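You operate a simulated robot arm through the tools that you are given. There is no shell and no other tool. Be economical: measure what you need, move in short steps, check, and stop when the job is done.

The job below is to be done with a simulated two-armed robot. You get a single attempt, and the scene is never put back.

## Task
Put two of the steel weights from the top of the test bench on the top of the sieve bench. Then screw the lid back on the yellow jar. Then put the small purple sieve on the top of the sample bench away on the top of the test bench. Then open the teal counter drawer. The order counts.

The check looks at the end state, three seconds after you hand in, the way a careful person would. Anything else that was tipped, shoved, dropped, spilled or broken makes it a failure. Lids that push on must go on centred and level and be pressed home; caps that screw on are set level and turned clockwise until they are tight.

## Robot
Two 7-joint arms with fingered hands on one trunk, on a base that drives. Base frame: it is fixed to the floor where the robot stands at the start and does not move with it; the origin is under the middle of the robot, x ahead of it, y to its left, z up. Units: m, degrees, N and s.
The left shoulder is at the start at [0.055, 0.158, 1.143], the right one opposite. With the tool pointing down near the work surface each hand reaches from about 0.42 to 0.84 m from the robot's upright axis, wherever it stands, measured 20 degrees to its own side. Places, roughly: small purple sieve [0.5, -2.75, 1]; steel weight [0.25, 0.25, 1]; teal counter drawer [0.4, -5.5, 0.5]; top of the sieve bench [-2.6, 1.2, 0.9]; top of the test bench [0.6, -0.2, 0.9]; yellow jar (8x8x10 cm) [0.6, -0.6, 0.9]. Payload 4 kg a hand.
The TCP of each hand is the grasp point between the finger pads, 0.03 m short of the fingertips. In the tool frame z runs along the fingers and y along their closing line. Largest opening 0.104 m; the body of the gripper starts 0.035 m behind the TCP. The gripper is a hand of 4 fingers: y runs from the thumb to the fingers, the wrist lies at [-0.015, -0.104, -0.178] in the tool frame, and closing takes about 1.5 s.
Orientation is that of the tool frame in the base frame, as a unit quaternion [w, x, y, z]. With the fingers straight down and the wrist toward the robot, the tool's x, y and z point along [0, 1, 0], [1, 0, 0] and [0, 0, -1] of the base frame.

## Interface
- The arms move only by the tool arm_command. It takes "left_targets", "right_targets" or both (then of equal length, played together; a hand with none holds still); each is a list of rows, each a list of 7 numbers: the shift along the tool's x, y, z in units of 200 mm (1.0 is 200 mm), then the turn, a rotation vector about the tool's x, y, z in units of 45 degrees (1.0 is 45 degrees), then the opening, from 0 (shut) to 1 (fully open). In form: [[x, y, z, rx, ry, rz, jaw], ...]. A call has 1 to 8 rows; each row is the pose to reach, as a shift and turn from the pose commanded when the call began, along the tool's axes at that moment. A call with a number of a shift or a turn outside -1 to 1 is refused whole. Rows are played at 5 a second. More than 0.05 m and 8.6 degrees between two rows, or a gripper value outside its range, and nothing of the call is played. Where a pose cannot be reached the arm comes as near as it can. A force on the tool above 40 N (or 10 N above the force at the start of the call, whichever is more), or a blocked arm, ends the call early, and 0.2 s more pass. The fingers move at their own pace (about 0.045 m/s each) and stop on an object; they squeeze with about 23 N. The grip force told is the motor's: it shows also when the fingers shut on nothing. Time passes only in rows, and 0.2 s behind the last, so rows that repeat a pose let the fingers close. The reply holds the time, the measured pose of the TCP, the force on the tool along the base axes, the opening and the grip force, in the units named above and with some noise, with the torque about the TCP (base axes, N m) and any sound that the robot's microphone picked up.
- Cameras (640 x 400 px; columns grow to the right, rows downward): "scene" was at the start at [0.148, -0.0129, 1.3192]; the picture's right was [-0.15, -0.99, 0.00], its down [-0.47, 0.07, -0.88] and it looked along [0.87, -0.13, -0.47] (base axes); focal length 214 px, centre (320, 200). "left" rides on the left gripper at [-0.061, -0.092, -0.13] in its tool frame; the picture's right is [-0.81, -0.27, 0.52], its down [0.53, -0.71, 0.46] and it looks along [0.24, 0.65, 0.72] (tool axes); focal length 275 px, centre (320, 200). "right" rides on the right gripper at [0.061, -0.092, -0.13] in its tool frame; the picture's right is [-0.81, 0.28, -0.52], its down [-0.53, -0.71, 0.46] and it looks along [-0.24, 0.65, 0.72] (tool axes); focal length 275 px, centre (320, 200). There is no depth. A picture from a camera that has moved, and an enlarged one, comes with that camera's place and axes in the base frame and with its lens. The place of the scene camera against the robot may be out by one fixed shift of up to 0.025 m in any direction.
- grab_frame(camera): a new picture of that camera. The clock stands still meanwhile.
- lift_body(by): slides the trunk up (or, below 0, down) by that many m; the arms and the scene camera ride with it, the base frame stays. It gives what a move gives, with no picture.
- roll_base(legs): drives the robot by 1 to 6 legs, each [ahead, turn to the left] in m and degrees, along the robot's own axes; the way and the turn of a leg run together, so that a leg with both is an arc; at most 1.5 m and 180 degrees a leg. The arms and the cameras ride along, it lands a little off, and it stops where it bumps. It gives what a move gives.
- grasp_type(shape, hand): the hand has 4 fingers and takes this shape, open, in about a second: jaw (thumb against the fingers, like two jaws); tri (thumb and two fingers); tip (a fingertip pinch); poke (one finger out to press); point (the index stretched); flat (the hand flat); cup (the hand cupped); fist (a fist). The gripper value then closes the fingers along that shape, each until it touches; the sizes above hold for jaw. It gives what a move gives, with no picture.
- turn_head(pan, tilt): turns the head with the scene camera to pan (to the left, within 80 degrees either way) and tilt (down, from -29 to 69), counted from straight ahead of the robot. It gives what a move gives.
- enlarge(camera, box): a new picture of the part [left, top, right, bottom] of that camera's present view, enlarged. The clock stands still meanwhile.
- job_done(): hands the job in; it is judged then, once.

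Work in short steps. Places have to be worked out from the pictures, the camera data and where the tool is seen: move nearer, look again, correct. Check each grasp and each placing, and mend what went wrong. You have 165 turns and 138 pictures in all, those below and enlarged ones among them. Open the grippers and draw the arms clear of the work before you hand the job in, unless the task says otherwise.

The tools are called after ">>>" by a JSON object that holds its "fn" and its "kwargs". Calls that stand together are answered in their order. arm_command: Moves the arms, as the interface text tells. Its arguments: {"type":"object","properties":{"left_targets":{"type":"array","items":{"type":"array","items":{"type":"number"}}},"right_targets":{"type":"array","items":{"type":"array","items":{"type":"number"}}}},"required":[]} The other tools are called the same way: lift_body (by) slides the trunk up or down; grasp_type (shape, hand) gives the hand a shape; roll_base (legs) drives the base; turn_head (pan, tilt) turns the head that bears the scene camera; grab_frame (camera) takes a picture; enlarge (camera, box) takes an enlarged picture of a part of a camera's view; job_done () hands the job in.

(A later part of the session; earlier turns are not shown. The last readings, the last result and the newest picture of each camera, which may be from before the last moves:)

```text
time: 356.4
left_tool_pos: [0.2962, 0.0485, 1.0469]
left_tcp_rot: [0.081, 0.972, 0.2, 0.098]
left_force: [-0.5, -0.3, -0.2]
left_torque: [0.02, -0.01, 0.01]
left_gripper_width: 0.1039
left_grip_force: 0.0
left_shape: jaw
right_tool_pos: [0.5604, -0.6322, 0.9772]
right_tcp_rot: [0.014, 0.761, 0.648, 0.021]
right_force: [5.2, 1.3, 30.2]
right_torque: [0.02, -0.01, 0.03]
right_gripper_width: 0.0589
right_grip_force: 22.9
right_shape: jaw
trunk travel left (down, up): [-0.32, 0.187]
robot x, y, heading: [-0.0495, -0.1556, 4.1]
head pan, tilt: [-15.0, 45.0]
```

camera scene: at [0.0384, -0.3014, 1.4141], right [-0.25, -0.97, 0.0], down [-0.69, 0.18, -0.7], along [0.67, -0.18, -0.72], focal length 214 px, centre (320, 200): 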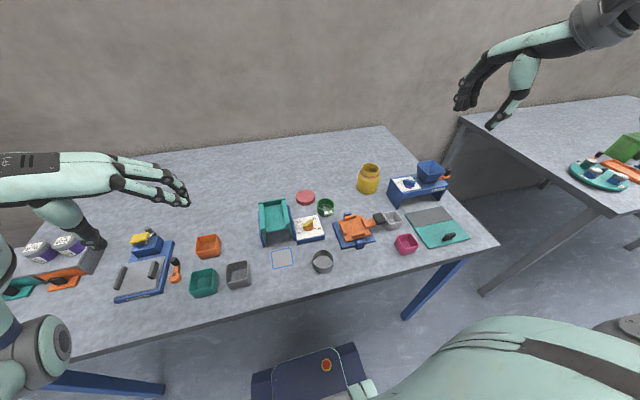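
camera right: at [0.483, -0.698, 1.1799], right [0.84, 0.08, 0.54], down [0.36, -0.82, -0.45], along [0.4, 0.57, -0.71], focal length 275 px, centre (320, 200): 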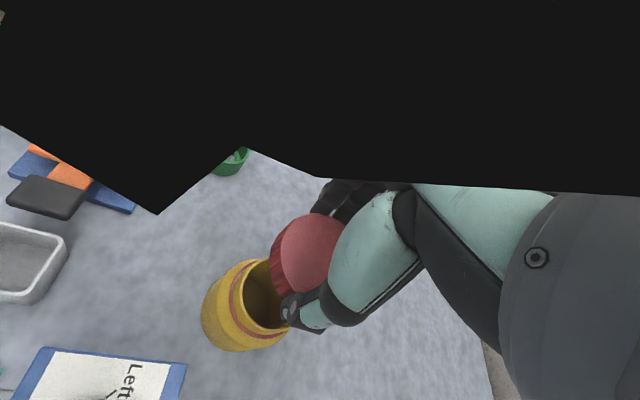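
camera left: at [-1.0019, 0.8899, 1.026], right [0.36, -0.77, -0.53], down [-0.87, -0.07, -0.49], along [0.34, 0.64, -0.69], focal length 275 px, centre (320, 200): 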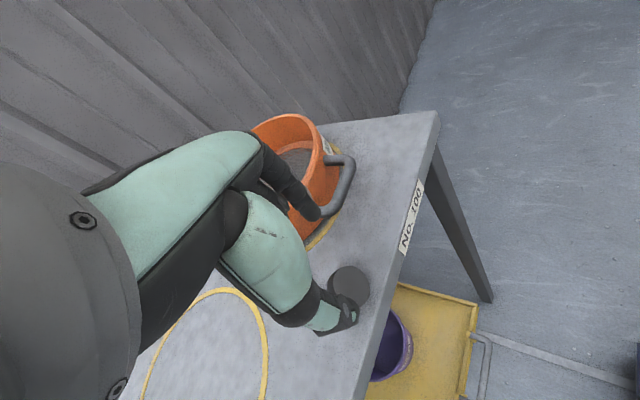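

A small resisting torque with the pressure carried suggests the thread is engaged and still travelling. I make two more full strokes with light pressure.

>>> {"fn": "arm_command", "kwargs": {"right_targets": [[0, 0, -0.02, 0, 0, 0, 1.0], [0, 0, -0.025, 0, 0, 0, 1.0], [0, 0, -0.025, 0, 0, 0, 1.0], [0, 0, -0.025, 0, 0, -0.19, 1.0], [0, 0, -0.025, 0, 0, -0.38, 1.0], [0, 0, -0.025, 0, 0, -0.57, 1.0], [0, 0, -0.025, 0, 0, -0.76, 1.0], [0, 0, -0.025, 0, 0, -0.95, 1.0]]}}

>>> {"fn": "arm_command", "kwargs": {"right_targets": [[0, 0, 0, 0, 0, -0.17, 1.0], [0, 0, 0, 0, 0, -0.34, 1.0], [0, 0, 0, 0, 0, -0.5, 1.0], [0, 0, 0, 0, 0, -0.65, 1.0], [0, 0, 0, 0, 0, -0.65, 0.5], [0, 0, 0, 0, 0, -0.65, 0.0], [0, 0, 0, 0, 0, -0.65, 0.0], [0, 0, 0, 0, 0, -0.65, 0.0]]}}

>>> {"fn": "arm_command", "kwargs": {"right_targets": [[0, 0, 0.005, 0, 0, 0.17, 0], [0, 0, 0.008, 0, 0, 0.34, 0], [0, 0, 0.01, 0, 0, 0.51, 0], [0, 0, 0.012, 0, 0, 0.68, 0], [0, 0, 0.012, 0, 0, 0.85, 0], [0, 0, 0.012, 0, 0, 1.0, 0]]}}

>>> {"fn": "arm_command", "kwargs": {"right_targets": [[0, 0, 0.002, 0, 0, 0.17, 0], [0, 0, 0.004, 0, 0, 0.34, 0], [0, 0, 0.005, 0, 0, 0.51, 0], [0, 0, 0.005, 0, 0, 0.6, 0]]}}

>>> {"fn": "arm_command", "kwargs": {"right_targets": [[0, 0, -0.01, 0, 0, 0, 1.0], [0, 0, -0.01, 0, 0, 0, 1.0], [0, 0, -0.01, 0, 0, 0, 1.0], [0, 0, -0.01, 0, 0, -0.19, 1.0], [0, 0, -0.01, 0, 0, -0.38, 1.0], [0, 0, -0.01, 0, 0, -0.57, 1.0], [0, 0, -0.01, 0, 0, -0.76, 1.0], [0, 0, -0.01, 0, 0, -0.95, 1.0]]}}

>>> {"fn": "arm_command", "kwargs": {"right_targets": [[0, 0, 0, 0, 0, -0.17, 1.0], [0, 0, 0, 0, 0, -0.34, 1.0], [0, 0, 0, 0, 0, -0.5, 1.0], [0, 0, 0, 0, 0, -0.65, 1.0], [0, 0, 0, 0, 0, -0.65, 0.5], [0, 0, 0, 0, 0, -0.65, 0.0], [0, 0, 0, 0, 0, -0.65, 0.0], [0, 0, 0, 0, 0, -0.65, 0.0]]}}

>>> {"fn": "arm_command", "kwargs": {"right_targets": [[0, 0, 0.005, 0, 0, 0.17, 0], [0, 0, 0.008, 0, 0, 0.34, 0], [0, 0, 0.01, 0, 0, 0.51, 0], [0, 0, 0.012, 0, 0, 0.68, 0], [0, 0, 0.012, 0, 0, 0.85, 0], [0, 0, 0.012, 0, 0, 1.0, 0]]}}

>>> {"fn": "arm_command", "kwargs": {"right_targets": [[0, 0, 0.002, 0, 0, 0.17, 0], [0, 0, 0.004, 0, 0, 0.34, 0], [0, 0, 0.005, 0, 0, 0.51, 0], [0, 0, 0.005, 0, 0, 0.6, 0]]}}

```text
time: 358.2
left_tool_pos: [0.2965, 0.0486, 1.0468]
left_tcp_rot: [0.081, 0.972, 0.199, 0.097]
left_force: [0.6, 0.3, -0.2]
left_torque: [0.02, 0.02, 0.02]
left_gripper_width: 0.104
left_grip_force: 0.0
left_shape: jaw
right_tool_pos: [0.5586, -0.6346, 0.9767]
right_tcp_rot: [0.017, 0.474, 0.88, 0.012]
right_force: [-0.5, -0.5, 0.1]
right_torque: [0.02, 0.01, -0.01]
right_gripper_width: 0.1036
right_grip_force: 0.1
right_shape: jaw
trunk travel left (down, up): [-0.32, 0.187]
robot x, y, heading: [-0.0443, -0.1548, 4.0]
head pan, tilt: [-15.0, 45.0]
```

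```text
time: 360.0
left_tool_pos: [0.2965, 0.0472, 1.0473]
left_tcp_rot: [0.08, 0.972, 0.198, 0.099]
left_force: [-0.5, 0.4, -0.4]
left_torque: [0.04, 0.01, -0.02]
left_gripper_width: 0.1037
left_grip_force: 0.0
left_shape: jaw
right_tool_pos: [0.5594, -0.6354, 0.9767]
right_tcp_rot: [0.021, 0.236, 0.971, 0.007]
right_force: [-0.5, -0.9, 0.5]
right_torque: [0.03, -0.01, 0.01]
right_gripper_width: 0.0602
right_grip_force: 23.1
right_shape: jaw
trunk travel left (down, up): [-0.32, 0.187]
robot x, y, heading: [-0.0492, -0.1596, 4.4]
head pan, tilt: [-15.0, 45.0]
```

```text
time: 361.4
left_tool_pos: [0.2971, 0.0476, 1.0473]
left_tcp_rot: [0.081, 0.972, 0.198, 0.098]
left_force: [0.4, 0.2, 0.2]
left_torque: [-0.01, 0.0, 0.0]
left_gripper_width: 0.1043
left_grip_force: 0.0
left_shape: jaw
right_tool_pos: [0.5594, -0.6353, 0.9753]
right_tcp_rot: [0.017, 0.591, 0.806, 0.015]
right_force: [-0.4, -1.2, 8.9]
right_torque: [-0.13, 0.13, 0.04]
right_gripper_width: 0.0595
right_grip_force: 23.5
right_shape: jaw
trunk travel left (down, up): [-0.32, 0.187]
robot x, y, heading: [-0.0465, -0.1531, 4.2]
head pan, tilt: [-15.0, 45.0]
```

```text
time: 362.4
left_tool_pos: [0.2971, 0.0489, 1.0471]
left_tcp_rot: [0.081, 0.972, 0.198, 0.098]
left_force: [-0.1, 1.0, 0.2]
left_torque: [0.01, 0.01, -0.02]
left_gripper_width: 0.1038
left_grip_force: 0.0
left_shape: jaw
right_tool_pos: [0.5598, -0.6355, 0.9751]
right_tcp_rot: [0.014, 0.762, 0.647, 0.019]
right_force: [2.8, -2.9, 13.4]
right_torque: [-0.17, 0.05, 0.01]
right_gripper_width: 0.0599
right_grip_force: 23.5
right_shape: jaw
trunk travel left (down, up): [-0.32, 0.187]
robot x, y, heading: [-0.0504, -0.1503, 4.1]
head pan, tilt: [-15.0, 45.0]
```

```text
time: 364.2
left_tool_pos: [0.2961, 0.0478, 1.0472]
left_tcp_rot: [0.08, 0.972, 0.198, 0.098]
left_force: [-0.6, -0.7, -0.3]
left_torque: [0.02, 0.01, -0.03]
left_gripper_width: 0.1039
left_grip_force: 0.1
left_shape: jaw
right_tool_pos: [0.5587, -0.6348, 0.9756]
right_tcp_rot: [0.017, 0.473, 0.881, 0.013]
right_force: [0.1, 0.0, 0.7]
right_torque: [-0.01, 0.0, -0.03]
right_gripper_width: 0.1035
right_grip_force: 0.1
right_shape: jaw
trunk travel left (down, up): [-0.32, 0.187]
robot x, y, heading: [-0.0496, -0.1551, 4.1]
head pan, tilt: [-15.0, 45.0]
```

```text
time: 366.0
left_tool_pos: [0.2968, 0.0483, 1.0484]
left_tcp_rot: [0.081, 0.972, 0.198, 0.098]
left_force: [0.4, 0.2, 0.3]
left_torque: [0.0, -0.02, 0.0]
left_gripper_width: 0.104
left_grip_force: 0.0
left_shape: jaw
right_tool_pos: [0.5592, -0.6364, 0.9765]
right_tcp_rot: [0.02, 0.237, 0.971, 0.008]
right_force: [-0.1, 0.5, 1.6]
right_torque: [0.0, -0.02, 0.0]
right_gripper_width: 0.061
right_grip_force: 22.6
right_shape: jaw
trunk travel left (down, up): [-0.32, 0.187]
robot x, y, heading: [-0.0473, -0.1534, 4.3]
head pan, tilt: [-15.0, 45.0]
```

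```text
time: 367.4
left_tool_pos: [0.2966, 0.0485, 1.0476]
left_tcp_rot: [0.08, 0.972, 0.198, 0.098]
left_force: [0.2, -0.4, 0.1]
left_torque: [-0.02, 0.0, -0.04]
left_gripper_width: 0.104
left_grip_force: 0.0
left_shape: jaw
right_tool_pos: [0.5598, -0.6345, 0.9735]
right_tcp_rot: [0.018, 0.591, 0.807, 0.016]
right_force: [0.2, -0.3, 9.7]
right_torque: [-0.14, 0.13, 0.05]
right_gripper_width: 0.0607
right_grip_force: 23.1
right_shape: jaw
trunk travel left (down, up): [-0.32, 0.187]
robot x, y, heading: [-0.0448, -0.1559, 4.1]
head pan, tilt: [-15.0, 45.0]
```

```text
time: 368.4
left_tool_pos: [0.2968, 0.0482, 1.0478]
left_tcp_rot: [0.081, 0.972, 0.198, 0.098]
left_force: [0.3, -0.7, -0.5]
left_torque: [0.0, -0.01, 0.0]
left_gripper_width: 0.104
left_grip_force: 0.1
left_shape: jaw
right_tool_pos: [0.5601, -0.6345, 0.9737]
right_tcp_rot: [0.013, 0.762, 0.647, 0.018]
right_force: [-0.1, -0.9, 13.3]
right_torque: [-0.11, 0.12, 0.15]
right_gripper_width: 0.0602
right_grip_force: 22.9
right_shape: jaw
trunk travel left (down, up): [-0.32, 0.187]
robot x, y, heading: [-0.0461, -0.1585, 4.2]
head pan, tilt: [-15.0, 45.0]
```

Torque has begun to rise (0.15). Two more strokes.

>>> {"fn": "arm_command", "kwargs": {"right_targets": [[0, 0, -0.01, 0, 0, 0, 1.0], [0, 0, -0.01, 0, 0, 0, 1.0], [0, 0, -0.01, 0, 0, 0, 1.0], [0, 0, -0.01, 0, 0, -0.19, 1.0], [0, 0, -0.01, 0, 0, -0.38, 1.0], [0, 0, -0.01, 0, 0, -0.57, 1.0], [0, 0, -0.01, 0, 0, -0.76, 1.0], [0, 0, -0.01, 0, 0, -0.95, 1.0]]}}

>>> {"fn": "arm_command", "kwargs": {"right_targets": [[0, 0, 0, 0, 0, -0.17, 1.0], [0, 0, 0, 0, 0, -0.34, 1.0], [0, 0, 0, 0, 0, -0.5, 1.0], [0, 0, 0, 0, 0, -0.65, 1.0], [0, 0, 0, 0, 0, -0.65, 0.5], [0, 0, 0, 0, 0, -0.65, 0.0], [0, 0, 0, 0, 0, -0.65, 0.0], [0, 0, 0, 0, 0, -0.65, 0.0]]}}

>>> {"fn": "arm_command", "kwargs": {"right_targets": [[0, 0, 0.015, 0, 0, 0.17, 0], [0, 0, 0.022, 0, 0, 0.34, 0], [0, 0, 0.025, 0, 0, 0.51, 0], [0, 0, 0.025, 0, 0, 0.68, 0], [0, 0, 0.025, 0, 0, 0.85, 0], [0, 0, 0.025, 0, 0, 1.0, 0]]}}

>>> {"fn": "arm_command", "kwargs": {"right_targets": [[0, 0, 0.002, 0, 0, 0.17, 0], [0, 0, 0.004, 0, 0, 0.34, 0], [0, 0, 0.005, 0, 0, 0.51, 0], [0, 0, 0.005, 0, 0, 0.6, 0]]}}

>>> {"fn": "arm_command", "kwargs": {"right_targets": [[0, 0, -0.025, 0, 0, 0, 1.0], [0, 0, -0.025, 0, 0, 0, 1.0], [0, 0, -0.025, 0, 0, 0, 1.0], [0, 0, -0.025, 0, 0, -0.19, 1.0], [0, 0, -0.025, 0, 0, -0.38, 1.0], [0, 0, -0.025, 0, 0, -0.57, 1.0], [0, 0, -0.025, 0, 0, -0.76, 1.0], [0, 0, -0.025, 0, 0, -0.95, 1.0]]}}

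>>> {"fn": "arm_command", "kwargs": {"right_targets": [[0, 0, 0, 0, 0, -0.17, 1.0], [0, 0, 0, 0, 0, -0.34, 1.0], [0, 0, 0, 0, 0, -0.5, 1.0], [0, 0, 0, 0, 0, -0.65, 1.0], [0, 0, 0, 0, 0, -0.65, 0.5], [0, 0, 0, 0, 0, -0.65, 0.0], [0, 0, 0, 0, 0, -0.65, 0.0], [0, 0, 0, 0, 0, -0.65, 0.0]]}}

>>> {"fn": "arm_command", "kwargs": {"right_targets": [[0, 0, 0.015, 0, 0, 0.17, 0], [0, 0, 0.022, 0, 0, 0.34, 0], [0, 0, 0.025, 0, 0, 0.51, 0], [0, 0, 0.025, 0, 0, 0.68, 0], [0, 0, 0.025, 0, 0, 0.85, 0], [0, 0, 0.025, 0, 0, 1.0, 0]]}}

>>> {"fn": "enlarge", "kwargs": {"camera": "scene", "box": [390, 120, 450, 170]}}

```text
time: 370.2
left_tool_pos: [0.2972, 0.0475, 1.048]
left_tcp_rot: [0.08, 0.972, 0.199, 0.098]
left_force: [0.0, -0.4, -1.3]
left_torque: [-0.03, -0.01, 0.01]
left_gripper_width: 0.1043
left_grip_force: 0.1
left_shape: jaw
right_tool_pos: [0.5586, -0.6366, 0.9742]
right_tcp_rot: [0.018, 0.473, 0.881, 0.013]
right_force: [-0.6, 0.2, -0.7]
right_torque: [0.03, 0.01, 0.05]
right_gripper_width: 0.1037
right_grip_force: 0.0
right_shape: jaw
trunk travel left (down, up): [-0.32, 0.187]
robot x, y, heading: [-0.0471, -0.1581, 4.2]
head pan, tilt: [-15.0, 45.0]
```

```text
time: 372.0
left_tool_pos: [0.2966, 0.0477, 1.0482]
left_tcp_rot: [0.081, 0.972, 0.198, 0.098]
left_force: [-0.4, 0.4, 0.9]
left_torque: [0.02, -0.03, 0.01]
left_gripper_width: 0.1042
left_grip_force: 0.0
left_shape: jaw
right_tool_pos: [0.5589, -0.635, 0.975]
right_tcp_rot: [0.02, 0.235, 0.972, 0.007]
right_force: [-0.1, -0.4, -0.3]
right_torque: [0.01, 0.0, 0.01]
right_gripper_width: 0.0605
right_grip_force: 22.6
right_shape: jaw
trunk travel left (down, up): [-0.32, 0.187]
robot x, y, heading: [-0.0479, -0.1528, 4.5]
head pan, tilt: [-15.0, 45.0]
```

```text
time: 373.4
left_tool_pos: [0.2977, 0.0484, 1.0475]
left_tcp_rot: [0.081, 0.972, 0.198, 0.099]
left_force: [0.1, 0.2, 0.3]
left_torque: [0.01, 0.01, 0.01]
left_gripper_width: 0.1041
left_grip_force: 0.0
left_shape: jaw
right_tool_pos: [0.56, -0.6354, 0.9721]
right_tcp_rot: [0.018, 0.59, 0.807, 0.017]
right_force: [-0.1, -0.9, 23.8]
right_torque: [-0.18, 0.1, 0.25]
right_gripper_width: 0.0595
right_grip_force: 22.8
right_shape: jaw
trunk travel left (down, up): [-0.32, 0.187]
robot x, y, heading: [-0.0487, -0.1563, 3.9]
head pan, tilt: [-15.0, 45.0]
```

```text
time: 374.4
left_tool_pos: [0.2964, 0.0471, 1.0483]
left_tcp_rot: [0.08, 0.972, 0.198, 0.098]
left_force: [0.2, -0.3, -0.2]
left_torque: [0.03, 0.01, -0.01]
left_gripper_width: 0.1043
left_grip_force: 0.1
left_shape: jaw
right_tool_pos: [0.5618, -0.6352, 0.9706]
right_tcp_rot: [0.014, 0.762, 0.647, 0.02]
right_force: [0.4, -0.7, 27.4]
right_torque: [-0.21, 0.08, 0.33]
right_gripper_width: 0.0597
right_grip_force: 22.4
right_shape: jaw
trunk travel left (down, up): [-0.32, 0.187]
robot x, y, heading: [-0.0476, -0.1577, 4.1]
head pan, tilt: [-15.0, 45.0]
```

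```text
time: 376.2
left_tool_pos: [0.297, 0.048, 1.0478]
left_tcp_rot: [0.08, 0.972, 0.198, 0.097]
left_force: [-0.3, 0.4, 0.1]
left_torque: [0.0, -0.02, 0.01]
left_gripper_width: 0.1041
left_grip_force: 0.0
left_shape: jaw
right_tool_pos: [0.5587, -0.6364, 0.9731]
right_tcp_rot: [0.018, 0.473, 0.881, 0.013]
right_force: [0.3, -0.5, 0.0]
right_torque: [0.01, -0.03, -0.03]
right_gripper_width: 0.1036
right_grip_force: 0.0
right_shape: jaw
trunk travel left (down, up): [-0.32, 0.187]
robot x, y, heading: [-0.0487, -0.1522, 4.3]
head pan, tilt: [-15.0, 45.0]
```

```text
time: 378.0
left_tool_pos: [0.2967, 0.048, 1.0483]
left_tcp_rot: [0.081, 0.972, 0.198, 0.098]
left_force: [-0.4, -0.1, 0.9]
left_torque: [-0.01, 0.02, -0.03]
left_gripper_width: 0.1041
left_grip_force: 0.1
left_shape: jaw
right_tool_pos: [0.5584, -0.6344, 0.9737]
right_tcp_rot: [0.021, 0.236, 0.972, 0.008]
right_force: [-0.9, 0.6, -0.2]
right_torque: [0.01, 0.03, 0.02]
right_gripper_width: 0.0601
right_grip_force: 23.0
right_shape: jaw
trunk travel left (down, up): [-0.32, 0.187]
robot x, y, heading: [-0.0478, -0.1598, 4.2]
head pan, tilt: [-15.0, 45.0]
```

```text
time: 379.4
left_tool_pos: [0.296, 0.0478, 1.0482]
left_tcp_rot: [0.081, 0.972, 0.198, 0.099]
left_force: [-0.4, -0.3, -0.1]
left_torque: [0.01, 0.01, -0.02]
left_gripper_width: 0.104
left_grip_force: 0.0
left_shape: jaw
right_tool_pos: [0.5599, -0.6337, 0.9712]
right_tcp_rot: [0.019, 0.59, 0.807, 0.016]
right_force: [1.3, -0.2, 22.6]
right_torque: [-0.21, -0.01, 0.24]
right_gripper_width: 0.0597
right_grip_force: 22.6
right_shape: jaw
trunk travel left (down, up): [-0.32, 0.187]
robot x, y, heading: [-0.0458, -0.1532, 4.3]
head pan, tilt: [-15.0, 45.0]
```

```text
8.00 times, centred on (420, 145) of scene
camera zoom: at [0.0691, -0.1675, 1.2649], right [-0.19, -0.98, 0.0], down [-0.69, 0.13, -0.71], along [0.7, -0.13, -0.71], focal length 1716 px, centre (-480, 640)
```

zoom: 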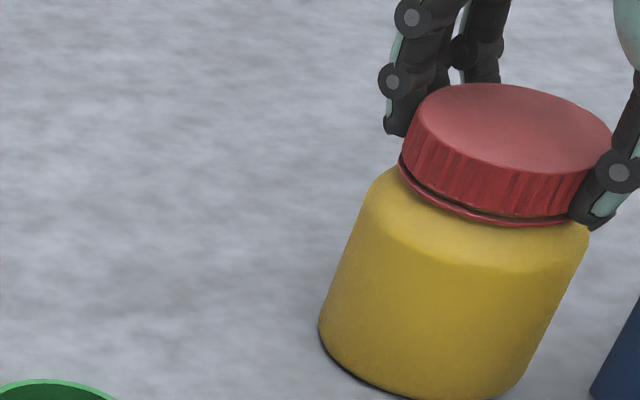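

The lid is now fully down on the ring, level, with torque resisting (≈0.3 N m). One last firm tightening, then I release and lift away.

>>> {"fn": "arm_command", "kwargs": {"right_targets": [[0, 0, 0.008, 0, 0, 0.1, 0], [0, 0, 0.012, 0, 0, 0.27, 0], [0, 0, 0.014, 0, 0, 0.44, 0], [0, 0, 0.014, 0, 0, 0.6, 0]]}}

>>> {"fn": "arm_command", "kwargs": {"right_targets": [[0, 0, -0.02, 0, 0, 0, 1.0], [0, 0, -0.02, 0, 0, 0, 1.0], [0, 0, -0.02, 0, 0, 0, 1.0], [0, 0, -0.2, 0, 0, 0, 1.0], [0, 0, -0.4, 0, 0, 0, 1.0], [0, 0, -0.6, 0, 0, 0, 1.0], [0, 0, -0.8, 0, 0, 0, 0.8], [0, 0, -1.0, 0, 0, 0, 0.6]]}}

>>> {"fn": "lift_body", "kwargs": {"by": 0.15}}

>>> {"fn": "turn_head", "kwargs": {"pan": -60, "tilt": 35}}

>>> {"fn": "grab_frame", "kwargs": {"camera": "scene"}}

```text
time: 380.4
left_tool_pos: [0.2964, 0.0476, 1.047]
left_tcp_rot: [0.081, 0.972, 0.198, 0.098]
left_force: [0.1, 1.2, 0.0]
left_torque: [-0.01, 0.02, 0.03]
left_gripper_width: 0.1039
left_grip_force: 0.1
left_shape: jaw
right_tool_pos: [0.5604, -0.6347, 0.9694]
right_tcp_rot: [0.016, 0.761, 0.648, 0.021]
right_force: [2.4, -0.9, 33.3]
right_torque: [-0.25, -0.11, 0.36]
right_gripper_width: 0.0596
right_grip_force: 23.1
right_shape: jaw
trunk travel left (down, up): [-0.32, 0.187]
robot x, y, heading: [-0.0439, -0.1573, 4.0]
head pan, tilt: [-15.0, 45.0]
```

```text
time: 382.2
left_tool_pos: [0.297, 0.0482, 1.047]
left_tcp_rot: [0.081, 0.972, 0.198, 0.098]
left_force: [-0.4, 0.2, -0.4]
left_torque: [0.01, 0.0, -0.01]
left_gripper_width: 0.104
left_grip_force: 0.1
left_shape: jaw
right_tool_pos: [0.5505, -0.6367, 1.1659]
right_tcp_rot: [0.013, 0.762, 0.647, 0.019]
right_force: [-0.9, -0.4, -0.1]
right_torque: [0.01, 0.02, -0.02]
right_gripper_width: 0.0626
right_grip_force: 0.1
right_shape: jaw
trunk travel left (down, up): [-0.32, 0.187]
robot x, y, heading: [-0.0435, -0.1582, 4.1]
head pan, tilt: [-15.0, 45.0]
```

```text
time: 384.0
left_tool_pos: [0.3039, 0.0483, 1.1955]
left_tcp_rot: [0.079, 0.973, 0.194, 0.099]
left_force: [0.5, 0.4, 0.3]
left_torque: [0.04, -0.02, -0.04]
left_gripper_width: 0.1041
left_grip_force: 0.0
left_shape: jaw
right_tool_pos: [0.5612, -0.6369, 1.3128]
right_tcp_rot: [0.011, 0.762, 0.647, 0.015]
right_force: [-0.2, 0.5, -0.1]
right_torque: [0.02, -0.03, -0.01]
right_gripper_width: 0.0629
right_grip_force: 0.0
right_shape: jaw
trunk travel left (down, up): [-0.47, 0.037]
robot x, y, heading: [-0.0514, -0.1542, 4.0]
head pan, tilt: [-15.0, 45.0]
```

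```text
time: 385.1
left_tool_pos: [0.3026, 0.0481, 1.1957]
left_tcp_rot: [0.079, 0.973, 0.195, 0.101]
left_force: [0.0, -0.9, -0.2]
left_torque: [-0.03, -0.02, -0.04]
left_gripper_width: 0.1042
left_grip_force: 0.0
left_shape: jaw
right_tool_pos: [0.5598, -0.636, 1.3137]
right_tcp_rot: [0.011, 0.762, 0.648, 0.016]
right_force: [0.0, -1.1, 0.6]
right_torque: [0.0, -0.04, 0.0]
right_gripper_width: 0.063
right_grip_force: 0.0
right_shape: jaw
trunk travel left (down, up): [-0.47, 0.037]
robot x, y, heading: [-0.051, -0.1563, 4.5]
head pan, tilt: [-60.0, 35.0]
```

```text
10 pictures are left
camera scene: at [0.0612, -0.2241, 1.4293], right [-0.83, -0.56, 0.01], down [-0.33, 0.47, -0.81], along [0.45, -0.68, -0.58], focal length 214 px, centre (320, 200)
```

scene: 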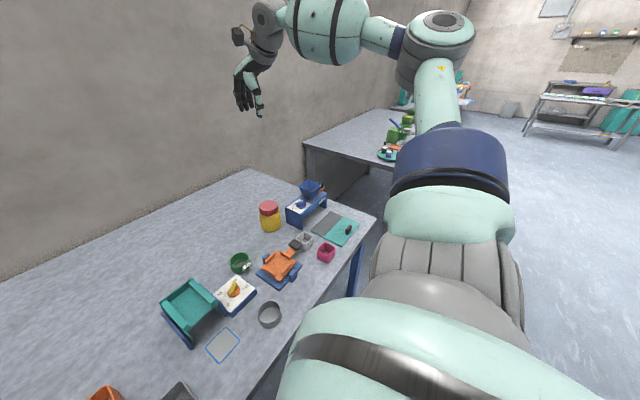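

The jar is closed. Now the purple sieve: I back off and drive along the benches to the sample bench at y≈-2.6.

>>> {"fn": "roll_base", "kwargs": {"legs": [[-0.2, 0], [0, -94], [1.2, 0], [1.2, 0], [0, 90]]}}

```text
time: 405.8
left_tool_pos: [0.0667, -2.376, 1.1959]
left_tcp_rot: [0.083, 0.979, 0.16, 0.092]
left_force: [1.0, -0.3, -0.8]
left_torque: [-0.01, 0.03, -0.01]
left_gripper_width: 0.104
left_grip_force: 0.0
left_shape: jaw
right_tool_pos: [0.2688, -3.0783, 1.3137]
right_tcp_rot: [0.012, 0.786, 0.617, 0.016]
right_force: [-0.3, -0.2, -0.1]
right_torque: [0.0, 0.0, -0.02]
right_gripper_width: 0.0628
right_grip_force: 0.0
right_shape: jaw
trunk travel left (down, up): [-0.47, 0.037]
robot x, y, heading: [-0.2992, -2.5651, -0.5]
head pan, tilt: [-60.0, 35.0]
```

>>> {"fn": "roll_base", "kwargs": {"legs": [[0.2, 0]]}}

>>> {"fn": "turn_head", "kwargs": {"pan": -12, "tilt": 42}}

>>> {"fn": "grab_frame", "kwargs": {"camera": "scene"}}

```text
time: 407.4
left_tool_pos: [0.2556, -2.377, 1.2005]
left_tcp_rot: [0.083, 0.979, 0.159, 0.1]
left_force: [-0.2, 0.4, -0.7]
left_torque: [0.01, 0.0, 0.03]
left_gripper_width: 0.1041
left_grip_force: 0.0
left_shape: jaw
right_tool_pos: [0.4563, -3.0799, 1.3201]
right_tcp_rot: [0.015, 0.786, 0.618, 0.019]
right_force: [-0.7, -0.6, 0.7]
right_torque: [0.02, -0.01, 0.0]
right_gripper_width: 0.0624
right_grip_force: 0.2
right_shape: jaw
trunk travel left (down, up): [-0.47, 0.037]
robot x, y, heading: [-0.0956, -2.5676, -0.0]
head pan, tilt: [-60.0, 35.0]
```

```text
time: 408.6
left_tool_pos: [0.2468, -2.3762, 1.2016]
left_tcp_rot: [0.079, 0.979, 0.146, 0.116]
left_force: [-0.1, 1.2, -0.5]
left_torque: [-0.02, -0.01, 0.02]
left_gripper_width: 0.1042
left_grip_force: 0.0
left_shape: jaw
right_tool_pos: [0.4487, -3.0805, 1.3248]
right_tcp_rot: [0.018, 0.786, 0.617, 0.024]
right_force: [0.2, 0.3, -0.9]
right_torque: [0.01, -0.03, 0.01]
right_gripper_width: 0.062
right_grip_force: 0.0
right_shape: jaw
trunk travel left (down, up): [-0.47, 0.037]
robot x, y, heading: [-0.092, -2.5677, -0.2]
head pan, tilt: [-12.0, 42.0]
```

```text
9 pictures are left
camera scene: at [0.0413, -2.583, 1.4187], right [-0.21, -0.98, 0.0], down [-0.66, 0.14, -0.74], along [0.72, -0.16, -0.68], focal length 214 px, centre (320, 200)
```

scene: 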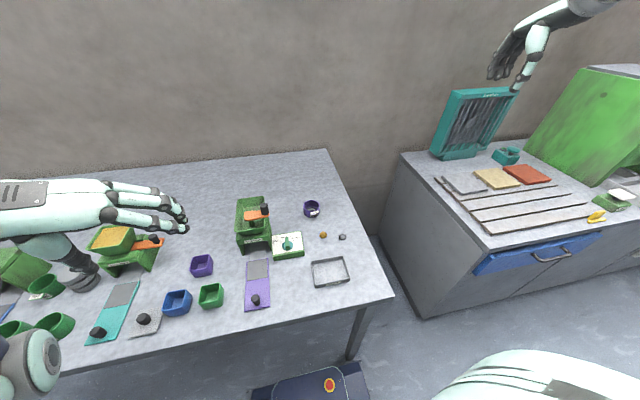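

The small purple sieve is the round dark-purple one near (0.57, -2.69). I shift the robot left ~15 cm so the right hand can reach it well.

>>> {"fn": "roll_base", "kwargs": {"legs": [[-0.2, 0], [0, 40], [0.25, 0], [0, -40], [0.06, 0]]}}

```text
time: 415.9
left_tool_pos: [0.287, -2.2139, 1.2018]
left_tcp_rot: [0.087, 0.978, 0.153, 0.116]
left_force: [0.4, -0.7, -0.1]
left_torque: [0.02, 0.02, 0.02]
left_gripper_width: 0.1041
left_grip_force: 0.1
left_shape: jaw
right_tool_pos: [0.4867, -2.9183, 1.3312]
right_tcp_rot: [0.019, 0.784, 0.62, 0.03]
right_force: [0.3, -0.5, 0.5]
right_torque: [0.03, 0.01, 0.0]
right_gripper_width: 0.0623
right_grip_force: 0.0
right_shape: jaw
trunk travel left (down, up): [-0.47, 0.037]
robot x, y, heading: [-0.0431, -2.4028, 0.1]
head pan, tilt: [-12.0, 42.0]
```

>>> {"fn": "arm_command", "kwargs": {"right_targets": [[0.2, 0.014, 0, 0, 0, -0.08, 0.9], [0.4, 0.028, 0, 0, 0, -0.16, 0.9], [0.6, 0.042, 0, 0, 0, -0.24, 0.9], [0.8, 0.056, 0, 0, 0, -0.32, 0.9], [0.99, 0.07, 0, 0, 0, -0.4, 0.9]], "left_targets": [[0, 0, -0.15, 0, 0, 0, 0.9], [0, 0, -0.3, 0, 0, 0, 0.9], [0, 0, -0.45, 0, 0, 0, 0.9], [0, 0, -0.6, 0, 0, 0, 0.9], [0, 0, -0.75, 0, 0, 0, 0.9]]}}

>>> {"fn": "lift_body", "kwargs": {"by": -0.15}}

>>> {"fn": "grab_frame", "kwargs": {"camera": "right"}}

```text
time: 416.2
left_tool_pos: [0.2823, -2.2305, 1.211]
left_tcp_rot: [0.11, 0.984, 0.103, 0.098]
left_force: [-0.2, 0.5, -1.4]
left_torque: [-0.03, -0.06, 0.01]
left_gripper_width: 0.0938
left_grip_force: 0.0
left_shape: jaw
right_tool_pos: [0.5052, -2.8893, 1.3283]
right_tcp_rot: [0.02, 0.773, 0.634, 0.025]
right_force: [-1.1, 0.1, 1.5]
right_torque: [-0.03, -0.1, -0.03]
right_gripper_width: 0.0929
right_grip_force: 0.0
right_shape: jaw
trunk travel left (down, up): [-0.47, 0.037]
robot x, y, heading: [-0.0487, -2.4027, 0.3]
head pan, tilt: [-12.0, 42.0]
stopped in row 1 (left hand): the arm was blocked; the commanded pose is now the measured one
```

```text
time: 418.0
left_tool_pos: [0.278, -2.2352, 1.0612]
left_tcp_rot: [0.109, 0.983, 0.102, 0.102]
left_force: [0.0, -0.3, 0.1]
left_torque: [0.0, -0.01, -0.03]
left_gripper_width: 0.0936
left_grip_force: 0.0
left_shape: jaw
right_tool_pos: [0.4985, -2.8949, 1.177]
right_tcp_rot: [0.019, 0.772, 0.635, 0.028]
right_force: [-0.7, 0.3, 0.5]
right_torque: [0.0, 0.03, -0.02]
right_gripper_width: 0.0935
right_grip_force: 0.0
right_shape: jaw
trunk travel left (down, up): [-0.32, 0.187]
robot x, y, heading: [-0.0437, -2.4011, 0.5]
head pan, tilt: [-12.0, 42.0]
```

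```text
8 pictures are left
camera right: at [0.4124, -2.8165, 1.3018], right [0.08, -0.85, 0.52], down [-0.77, -0.38, -0.51], along [0.63, -0.36, -0.69], focal length 275 px, centre (320, 200)
```

right: 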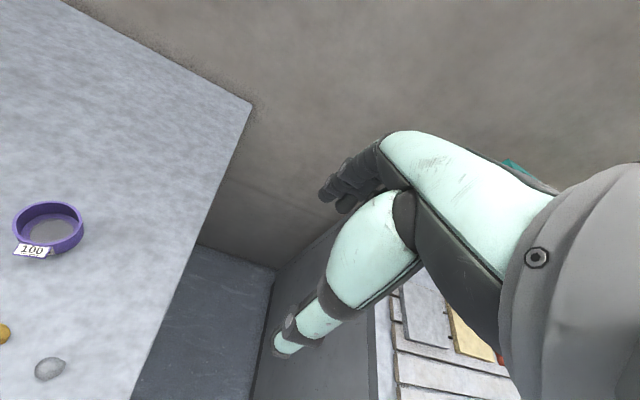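

The sieve is at (0.569, -2.670), its tag toward the robot, so I'll close across it sideways. I move toward it, yawing counter-clockwise.

>>> {"fn": "arm_command", "kwargs": {"right_targets": [[0.145, 0.002, 0.083, 0, 0, -0.167, 0.9], [0.29, 0.004, 0.167, 0, 0, -0.333, 0.9], [0.434, 0.005, 0.25, 0, 0, -0.5, 0.9], [0.578, 0.007, 0.333, 0, 0, -0.667, 0.9], [0.723, 0.009, 0.417, 0, 0, -0.833, 0.9], [0.867, 0.01, 0.5, 0, 0, -1.0, 0.9]]}}

```text
time: 419.4
left_tool_pos: [0.2792, -2.2354, 1.0627]
left_tcp_rot: [0.108, 0.984, 0.103, 0.101]
left_force: [0.5, -0.7, -0.6]
left_torque: [0.02, 0.01, -0.01]
left_gripper_width: 0.0938
left_grip_force: 0.0
left_shape: jaw
right_tool_pos: [0.5441, -2.7246, 1.0791]
right_tcp_rot: [0.027, 0.471, 0.882, 0.02]
right_force: [0.3, 0.5, 0.0]
right_torque: [0.04, 0.02, -0.01]
right_gripper_width: 0.0935
right_grip_force: 0.0
right_shape: jaw
trunk travel left (down, up): [-0.32, 0.187]
robot x, y, heading: [-0.044, -2.4038, 0.2]
head pan, tilt: [-12.0, 42.0]
```

>>> {"fn": "arm_command", "kwargs": {"right_targets": [[0.03, 0.04, 0.05, 0.013, 0.006, -0.125, 0.95], [0.06, 0.08, 0.12, 0.026, 0.012, -0.25, 0.95], [0.09, 0.12, 0.2, 0.039, 0.018, -0.375, 0.95], [0.12, 0.16, 0.3, 0.052, 0.024, -0.5, 0.95], [0.15, 0.2, 0.4, 0.065, 0.03, -0.625, 0.95], [0.172, 0.226, 0.51, 0.077, 0.036, -0.75, 0.95]]}}

>>> {"fn": "grab_frame", "kwargs": {"camera": "right"}}

```text
time: 420.8
left_tool_pos: [0.2788, -2.2339, 1.0619]
left_tcp_rot: [0.108, 0.984, 0.104, 0.101]
left_force: [0.0, -0.8, 0.2]
left_torque: [-0.02, 0.02, 0.0]
left_gripper_width: 0.0936
left_grip_force: 0.0
left_shape: jaw
right_tool_pos: [0.5686, -2.6699, 0.9783]
right_tcp_rot: [0.005, 0.194, 0.981, -0.01]
right_force: [0.2, 0.1, 0.4]
right_torque: [-0.01, 0.0, -0.01]
right_gripper_width: 0.0985
right_grip_force: 0.1
right_shape: jaw
trunk travel left (down, up): [-0.32, 0.187]
robot x, y, heading: [-0.0436, -2.4053, 0.5]
head pan, tilt: [-12.0, 42.0]
```

```text
7 pictures are left
camera right: at [0.4754, -2.728, 1.109], right [0.85, -0.04, 0.52], down [0.22, -0.87, -0.44], along [0.48, 0.49, -0.73], focal length 275 px, centre (320, 200)
```

right: 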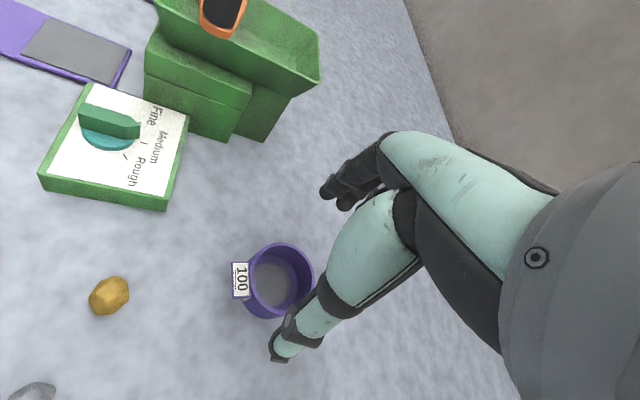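

Centred. I descend to the bench and close on the sieve's ring.

>>> {"fn": "arm_command", "kwargs": {"right_targets": [[0, -0.01, 0.15, 0, 0, 0, 0.95], [0, -0.01, 0.28, 0, 0, 0, 0.95], [0, -0.01, 0.36, 0, 0, 0, 0.95], [0, -0.01, 0.39, 0, 0, 0, 0.5], [0, -0.01, 0.39, 0, 0, 0, 0.0], [0, -0.01, 0.39, 0, 0, 0, 0.0], [0, -0.01, 0.39, 0, 0, 0, 0.0]]}}

>>> {"fn": "arm_command", "kwargs": {"right_targets": [[0, 0, -0.15, 0, 0, 0, 0], [0, 0, -0.35, 0, 0, 0, 0], [0, 0, -0.55, 0, 0, 0, 0], [0, 0, -0.75, 0, 0, 0, 0], [0, 0, -0.95, 0, 0, 0, 0]]}}

>>> {"fn": "grab_frame", "kwargs": {"camera": "right"}}

```text
time: 422.4
left_tool_pos: [0.2782, -2.2353, 1.0621]
left_tcp_rot: [0.108, 0.984, 0.102, 0.102]
left_force: [-1.5, -0.3, 0.0]
left_torque: [-0.01, -0.01, -0.02]
left_gripper_width: 0.0937
left_grip_force: 0.0
left_shape: jaw
right_tool_pos: [0.5676, -2.6729, 0.8998]
right_tcp_rot: [0.005, 0.195, 0.981, -0.011]
right_force: [-0.5, -0.4, 0.2]
right_torque: [0.01, 0.02, -0.04]
right_gripper_width: 0.0476
right_grip_force: 23.2
right_shape: jaw
trunk travel left (down, up): [-0.32, 0.187]
robot x, y, heading: [-0.0445, -2.3981, 0.3]
head pan, tilt: [-12.0, 42.0]
```

```text
time: 423.6
left_tool_pos: [0.2782, -2.2342, 1.0633]
left_tcp_rot: [0.107, 0.984, 0.102, 0.102]
left_force: [0.9, -0.1, 0.1]
left_torque: [-0.03, -0.03, 0.02]
left_gripper_width: 0.0937
left_grip_force: 0.1
left_shape: jaw
right_tool_pos: [0.5635, -2.6701, 1.0942]
right_tcp_rot: [0.005, 0.195, 0.981, -0.01]
right_force: [-0.3, 0.7, 0.0]
right_torque: [-0.01, -0.02, -0.04]
right_gripper_width: 0.0477
right_grip_force: 23.0
right_shape: jaw
trunk travel left (down, up): [-0.32, 0.187]
robot x, y, heading: [-0.0441, -2.4021, 0.4]
head pan, tilt: [-12.0, 42.0]
```

```text
6 pictures are left
camera right: at [0.4701, -2.7264, 1.2248], right [0.85, -0.04, 0.52], down [0.22, -0.87, -0.43], along [0.48, 0.49, -0.73], focal length 275 px, centre (320, 200)
```

right: 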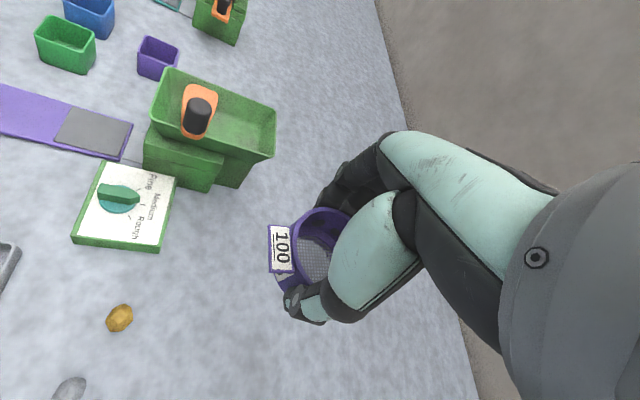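

The sieve is held firmly. I raise the trunk and drive back to the test bench.

>>> {"fn": "lift_body", "kwargs": {"by": 0.15}}

>>> {"fn": "roll_base", "kwargs": {"legs": [[-0.22, 0], [0, 90], [1.12, 0], [1.12, 0], [0, -88]]}}

```text
time: 425.3
left_tool_pos: [0.2774, -2.235, 1.214]
left_tcp_rot: [0.107, 0.984, 0.102, 0.102]
left_force: [-0.4, 0.5, -0.5]
left_torque: [-0.03, -0.01, 0.0]
left_gripper_width: 0.0935
left_grip_force: 0.0
left_shape: jaw
right_tool_pos: [0.5635, -2.6707, 1.2431]
right_tcp_rot: [0.005, 0.196, 0.981, -0.01]
right_force: [0.4, -0.2, -0.6]
right_torque: [-0.01, 0.04, 0.0]
right_gripper_width: 0.0478
right_grip_force: 23.0
right_shape: jaw
trunk travel left (down, up): [-0.47, 0.037]
robot x, y, heading: [-0.0448, -2.402, 0.5]
head pan, tilt: [-12.0, 42.0]
```

```text
time: 427.6
left_tool_pos: [0.0507, -2.2144, 1.2287]
left_tcp_rot: [0.115, 0.975, 0.156, 0.107]
left_force: [1.3, -0.2, -0.2]
left_torque: [0.02, 0.02, -0.01]
left_gripper_width: 0.0936
left_grip_force: 0.0
left_shape: jaw
right_tool_pos: [0.3368, -2.6408, 1.2541]
right_tcp_rot: [0.014, 0.168, 0.986, -0.007]
right_force: [0.2, -0.6, -1.2]
right_torque: [0.02, -0.01, -0.01]
right_gripper_width: 0.0476
right_grip_force: 22.8
right_shape: jaw
trunk travel left (down, up): [-0.47, 0.037]
robot x, y, heading: [-0.2605, -2.4021, 3.1]
head pan, tilt: [-12.0, 42.0]
stopped in leg 2: the robot was blocked; the commanded pose is now the measured one
```

Blocked at the start of the turn, as before; I retry the rest.

>>> {"fn": "roll_base", "kwargs": {"legs": [[0, 87], [1.12, 0], [1.12, 0], [0, -88]]}}

```text
time: 446.1
left_tool_pos: [0.128, -0.0135, 1.2309]
left_tcp_rot: [0.111, 0.984, 0.097, 0.099]
left_force: [0.1, -0.4, 0.0]
left_torque: [0.04, 0.0, 0.03]
left_gripper_width: 0.0935
left_grip_force: 0.1
left_shape: jaw
right_tool_pos: [0.3868, -0.459, 1.2567]
right_tcp_rot: [0.017, 0.203, 0.979, -0.007]
right_force: [0.9, 0.3, -0.3]
right_torque: [0.0, -0.03, 0.0]
right_gripper_width: 0.0473
right_grip_force: 22.9
right_shape: jaw
trunk travel left (down, up): [-0.47, 0.037]
robot x, y, heading: [-0.1937, -0.1681, -1.0]
head pan, tilt: [-12.0, 42.0]
```

>>> {"fn": "roll_base", "kwargs": {"legs": [[0.15, 0]]}}

>>> {"fn": "lift_body", "kwargs": {"by": -0.15}}

```text
time: 447.4
left_tool_pos: [0.2342, -0.0166, 1.2406]
left_tcp_rot: [0.113, 0.982, 0.094, 0.116]
left_force: [-0.8, -0.7, 0.0]
left_torque: [0.0, -0.05, 0.03]
left_gripper_width: 0.0935
left_grip_force: 0.0
left_shape: jaw
right_tool_pos: [0.4932, -0.4629, 1.2777]
right_tcp_rot: [0.034, 0.205, 0.978, -0.003]
right_force: [-0.2, 0.3, -0.7]
right_torque: [0.0, -0.02, 0.02]
right_gripper_width: 0.0472
right_grip_force: 23.4
right_shape: jaw
trunk travel left (down, up): [-0.47, 0.037]
robot x, y, heading: [-0.0364, -0.1758, -1.0]
head pan, tilt: [-12.0, 42.0]
```

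```text
time: 449.2
left_tool_pos: [0.277, -0.014, 1.0854]
left_tcp_rot: [0.116, 0.982, 0.108, 0.098]
left_force: [0.3, 0.6, 0.5]
left_torque: [0.01, 0.05, -0.05]
left_gripper_width: 0.0936
left_grip_force: 0.1
left_shape: jaw
right_tool_pos: [0.5263, -0.4639, 1.1107]
right_tcp_rot: [0.02, 0.204, 0.979, -0.006]
right_force: [1.0, 0.1, -1.0]
right_torque: [0.03, 0.03, 0.0]
right_gripper_width: 0.0471
right_grip_force: 22.9
right_shape: jaw
trunk travel left (down, up): [-0.32, 0.187]
robot x, y, heading: [-0.0394, -0.1713, -1.2]
head pan, tilt: [-12.0, 42.0]
```

>>> {"fn": "arm_command", "kwargs": {"right_targets": [[-0.075, 0.155, 0.02, 0, 0, 0, 0], [-0.15, 0.31, 0.05, 0, 0, 0, 0], [-0.225, 0.465, 0.1, 0, 0, 0, 0], [-0.225, 0.465, 0.3, 0, 0, 0, 0], [-0.225, 0.465, 0.5, 0, 0, 0, 0], [-0.225, 0.465, 0.67, 0, 0, 0, 0], [-0.225, 0.465, 0.81, 0, 0, 0, 0]]}}

>>> {"fn": "grab_frame", "kwargs": {"camera": "right"}}

```text
time: 450.8
left_tool_pos: [0.2749, -0.0151, 1.0874]
left_tcp_rot: [0.117, 0.982, 0.108, 0.1]
left_force: [0.8, -0.5, 0.6]
left_torque: [-0.01, -0.01, -0.03]
left_gripper_width: 0.0936
left_grip_force: 0.0
left_shape: jaw
right_tool_pos: [0.6065, -0.4006, 0.9525]
right_tcp_rot: [0.023, 0.203, 0.979, -0.004]
right_force: [0.3, 0.4, -0.6]
right_torque: [0.03, 0.02, 0.02]
right_gripper_width: 0.0474
right_grip_force: 22.9
right_shape: jaw
trunk travel left (down, up): [-0.32, 0.187]
robot x, y, heading: [-0.0387, -0.1702, -1.0]
head pan, tilt: [-12.0, 42.0]
```

```text
5 pictures are left
camera right: at [0.5074, -0.4559, 1.0796], right [0.83, -0.06, 0.55], down [0.22, -0.87, -0.43], along [0.51, 0.48, -0.71], focal length 275 px, centre (320, 200)
```

right: 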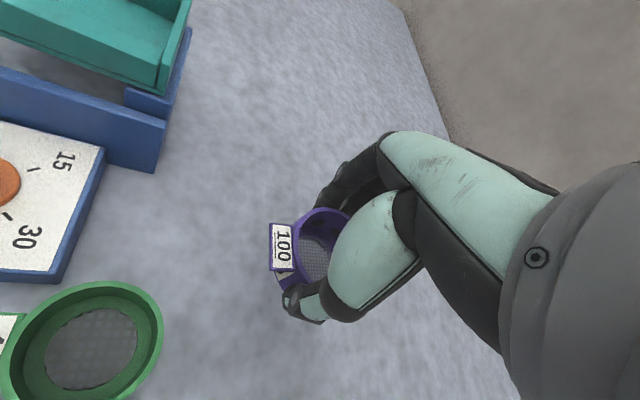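

The spot is clear. I lower to contact.

>>> {"fn": "arm_command", "kwargs": {"right_targets": [[0, 0, 0.12, 0, 0, 0, 0], [0, 0, 0.2, 0, 0, 0, 0], [0, 0, 0.24, 0, 0, 0, 0], [0, 0, 0.265, 0, 0, 0, 0], [0, 0, 0.28, 0, 0, 0, 0], [0, 0, 0.28, 0, 0, 0, 0]]}}

```text
time: 452.2
left_tool_pos: [0.2741, -0.0137, 1.0875]
left_tcp_rot: [0.117, 0.982, 0.108, 0.101]
left_force: [0.2, -1.5, -0.1]
left_torque: [0.01, -0.04, 0.01]
left_gripper_width: 0.0935
left_grip_force: 0.1
left_shape: jaw
right_tool_pos: [0.5946, -0.4045, 0.9039]
right_tcp_rot: [0.022, 0.205, 0.979, -0.005]
right_force: [0.4, 0.1, -0.2]
right_torque: [-0.02, 0.02, 0.0]
right_gripper_width: 0.0473
right_grip_force: 23.0
right_shape: jaw
right hand out of reach, approached as far as the arm can: row 2, 3, 4, 5, 6
trunk travel left (down, up): [-0.32, 0.187]
robot x, y, heading: [-0.038, -0.1742, -1.0]
head pan, tilt: [-12.0, 42.0]
```

The arm is at its limit 8 mm above; I lower the trunk by 8 mm.

>>> {"fn": "lift_body", "kwargs": {"by": -0.008}}

```text
time: 452.8
left_tool_pos: [0.2722, -0.0136, 1.0791]
left_tcp_rot: [0.117, 0.982, 0.107, 0.101]
left_force: [0.6, 0.1, 0.5]
left_torque: [-0.01, -0.01, -0.02]
left_gripper_width: 0.0936
left_grip_force: 0.1
left_shape: jaw
right_tool_pos: [0.5945, -0.4034, 0.8986]
right_tcp_rot: [0.025, 0.204, 0.979, -0.003]
right_force: [-0.4, -1.2, 11.5]
right_torque: [-0.14, 0.09, 0.01]
right_gripper_width: 0.0476
right_grip_force: 22.9
right_shape: jaw
trunk travel left (down, up): [-0.312, 0.195]
robot x, y, heading: [-0.0378, -0.1728, -1.1]
head pan, tilt: [-12.0, 42.0]
```

Contact at 11.5 N. I release and lift away, then raise the trunk.

>>> {"fn": "arm_command", "kwargs": {"right_targets": [[0, 0, 0, 0, 0, 0, 0.75], [0, 0, 0, 0, 0, 0, 0.75], [0, 0, -0.01, 0, 0, 0, 0.75], [0, 0, -0.15, 0, 0, 0, 0.75], [0, 0, -0.35, 0, 0, 0, 0.75], [0, 0, -0.55, 0, 0, 0, 0.75], [0, 0, -0.75, 0, 0, 0, 0.75], [0, 0, -0.95, 0, 0, 0, 0.75]]}}

>>> {"fn": "lift_body", "kwargs": {"by": 0.12}}

>>> {"fn": "enlarge", "kwargs": {"camera": "scene", "box": [240, 130, 440, 260]}}

>>> {"fn": "roll_base", "kwargs": {"legs": [[-0.25, 0], [0, -89], [1.4, 0], [1.4, 0], [1.4, 0]]}}

```text
time: 454.6
left_tool_pos: [0.2725, -0.0133, 1.0797]
left_tcp_rot: [0.117, 0.982, 0.107, 0.101]
left_force: [0.6, -0.4, 0.1]
left_torque: [-0.02, 0.01, 0.02]
left_gripper_width: 0.0935
left_grip_force: 0.1
left_shape: jaw
right_tool_pos: [0.5869, -0.3996, 1.0868]
right_tcp_rot: [0.024, 0.204, 0.979, -0.006]
right_force: [-0.1, -0.7, 1.3]
right_torque: [0.0, 0.01, 0.02]
right_gripper_width: 0.0777
right_grip_force: 0.1
right_shape: jaw
trunk travel left (down, up): [-0.312, 0.195]
robot x, y, heading: [-0.0406, -0.1721, -0.9]
head pan, tilt: [-12.0, 42.0]
```

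```text
time: 456.1
left_tool_pos: [0.2752, -0.0136, 1.2002]
left_tcp_rot: [0.118, 0.982, 0.107, 0.099]
left_force: [0.1, -0.5, -0.1]
left_torque: [-0.01, -0.02, -0.01]
left_gripper_width: 0.0937
left_grip_force: 0.1
left_shape: jaw
right_tool_pos: [0.5878, -0.4001, 1.2053]
right_tcp_rot: [0.024, 0.204, 0.979, -0.005]
right_force: [-0.2, -0.2, 0.4]
right_torque: [-0.01, -0.03, 0.0]
right_gripper_width: 0.0781
right_grip_force: 0.0
right_shape: jaw
trunk travel left (down, up): [-0.432, 0.075]
robot x, y, heading: [-0.04, -0.1687, -1.2]
head pan, tilt: [-12.0, 42.0]
```

```text
3.08 times, centred on (340, 195) of scene
camera zoom: at [0.101, -0.1902, 1.38], right [-0.23, -0.97, 0.0], down [-0.66, 0.15, -0.73], along [0.71, -0.17, -0.68], focal length 660 px, centre (258, 215)
```

zoom: 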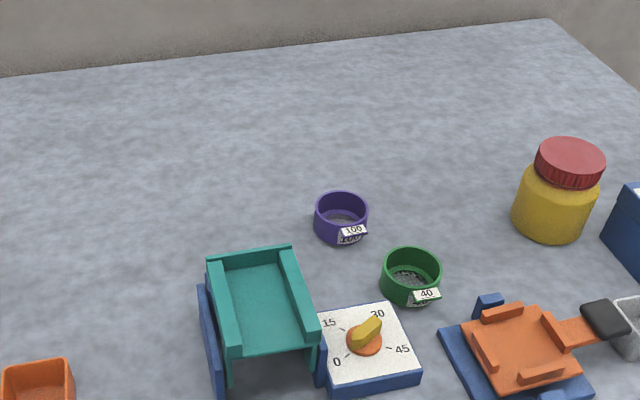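

```text
time: 460.1
left_tool_pos: [0.0302, -0.3029, 1.2207]
left_tcp_rot: [0.159, 0.931, -0.326, 0.041]
left_force: [-0.4, 0.4, -0.6]
left_torque: [0.03, -0.01, 0.03]
left_gripper_width: 0.0937
left_grip_force: 0.1
left_shape: jaw
right_tool_pos: [-0.0906, -0.7758, 1.2217]
right_tcp_rot: [0.031, 0.605, 0.796, -0.017]
right_force: [0.1, 0.2, 0.7]
right_torque: [0.06, -0.05, -0.03]
right_gripper_width: 0.0778
right_grip_force: 0.0
right_shape: jaw
trunk travel left (down, up): [-0.432, 0.075]
robot x, y, heading: [-0.2778, -0.1628, -52.3]
head pan, tilt: [-12.0, 42.0]
stopped in leg 2: the robot was blocked; the commanded pose is now the measured one
```

The sieve stands well on the test bench and the jar is properly closed. Now to the teal counter: I finish the turn and drive on.

>>> {"fn": "roll_base", "kwargs": {"legs": [[0, -37.5], [1.4, 0], [1.4, 0], [1.5, 0]]}}

>>> {"fn": "turn_head", "kwargs": {"pan": 45, "tilt": 35}}

```text
time: 461.7
left_tool_pos: [-0.0492, -0.3969, 1.2397]
left_tcp_rot: [0.168, 0.848, -0.503, 0.005]
left_force: [-0.6, -0.4, 0.3]
left_torque: [0.0, 0.01, -0.01]
left_gripper_width: 0.0937
left_grip_force: 0.1
left_shape: jaw
right_tool_pos: [-0.3495, -0.7721, 1.2377]
right_tcp_rot: [0.04, 0.749, 0.66, -0.028]
right_force: [0.0, 0.1, 0.3]
right_torque: [0.01, -0.01, 0.0]
right_gripper_width: 0.0777
right_grip_force: 0.1
right_shape: jaw
trunk travel left (down, up): [-0.432, 0.075]
robot x, y, heading: [-0.279, -0.1594, -75.3]
head pan, tilt: [-12.0, 42.0]
stopped in leg 1: the robot was blocked; the commanded pose is now the measured one
```

```text
time: 463.0
left_tool_pos: [-0.0498, -0.3965, 1.2389]
left_tcp_rot: [0.166, 0.848, -0.503, 0.004]
left_force: [-0.7, -0.3, 0.2]
left_torque: [0.04, 0.01, 0.01]
left_gripper_width: 0.0935
left_grip_force: 0.0
left_shape: jaw
right_tool_pos: [-0.35, -0.7725, 1.2372]
right_tcp_rot: [0.039, 0.749, 0.66, -0.029]
right_force: [0.1, -0.2, -0.2]
right_torque: [-0.01, 0.0, -0.01]
right_gripper_width: 0.0782
right_grip_force: 0.1
right_shape: jaw
trunk travel left (down, up): [-0.432, 0.075]
robot x, y, heading: [-0.279, -0.1566, -75.3]
head pan, tilt: [45.0, 35.0]
```

>>> {"fn": "roll_base", "kwargs": {"legs": [[0, -14.7], [1.4, 0], [1.4, 0], [1.5, 0], [0.6, 0]]}}

>>> {"fn": "roll_base", "kwargs": {"legs": [[0, 0.1]]}}

>>> {"fn": "grab_frame", "kwargs": {"camera": "scene"}}

```text
time: 487.5
left_tool_pos: [-0.1256, -5.352, 1.2397]
left_tcp_rot: [0.166, 0.771, -0.615, -0.019]
left_force: [0.2, -0.9, 0.4]
left_torque: [0.0, 0.02, 0.04]
left_gripper_width: 0.0934
left_grip_force: 0.0
left_shape: jaw
right_tool_pos: [-0.5166, -5.6306, 1.2389]
right_tcp_rot: [0.036, 0.833, 0.551, -0.033]
right_force: [-0.9, -0.6, 0.5]
right_torque: [-0.02, 0.01, 0.02]
right_gripper_width: 0.0779
right_grip_force: 0.0
right_shape: jaw
trunk travel left (down, up): [-0.432, 0.075]
robot x, y, heading: [-0.2833, -5.0611, -90.9]
head pan, tilt: [45.0, 35.0]
```

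```text
time: 488.2
left_tool_pos: [-0.1227, -5.3489, 1.251]
left_tcp_rot: [0.178, 0.775, -0.606, -0.021]
left_force: [0.0, 0.7, -0.7]
left_torque: [0.02, 0.01, -0.01]
left_gripper_width: 0.0937
left_grip_force: 0.1
left_shape: jaw
right_tool_pos: [-0.5151, -5.6192, 1.2446]
right_tcp_rot: [0.041, 0.833, 0.551, -0.036]
right_force: [-0.2, -0.5, -0.2]
right_torque: [0.0, 0.0, 0.0]
right_gripper_width: 0.0779
right_grip_force: 0.1
right_shape: jaw
trunk travel left (down, up): [-0.432, 0.075]
robot x, y, heading: [-0.2873, -5.0662, -90.9]
head pan, tilt: [45.0, 35.0]
```

```text
3 pictures are left
camera scene: at [-0.2139, -5.1768, 1.3905], right [-0.72, -0.69, -0.01], down [-0.4, 0.42, -0.81], along [0.57, -0.58, -0.58], focal length 214 px, centre (320, 200)
```

scene: 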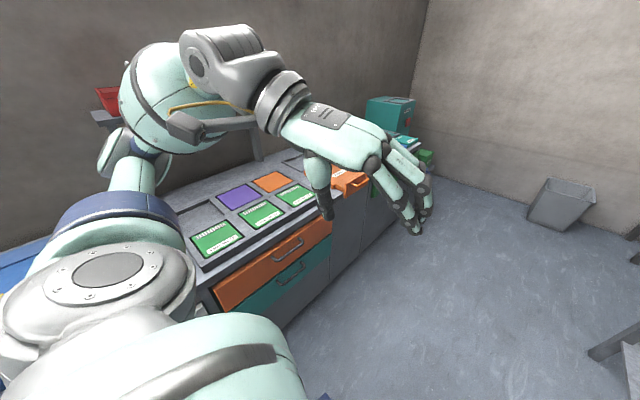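

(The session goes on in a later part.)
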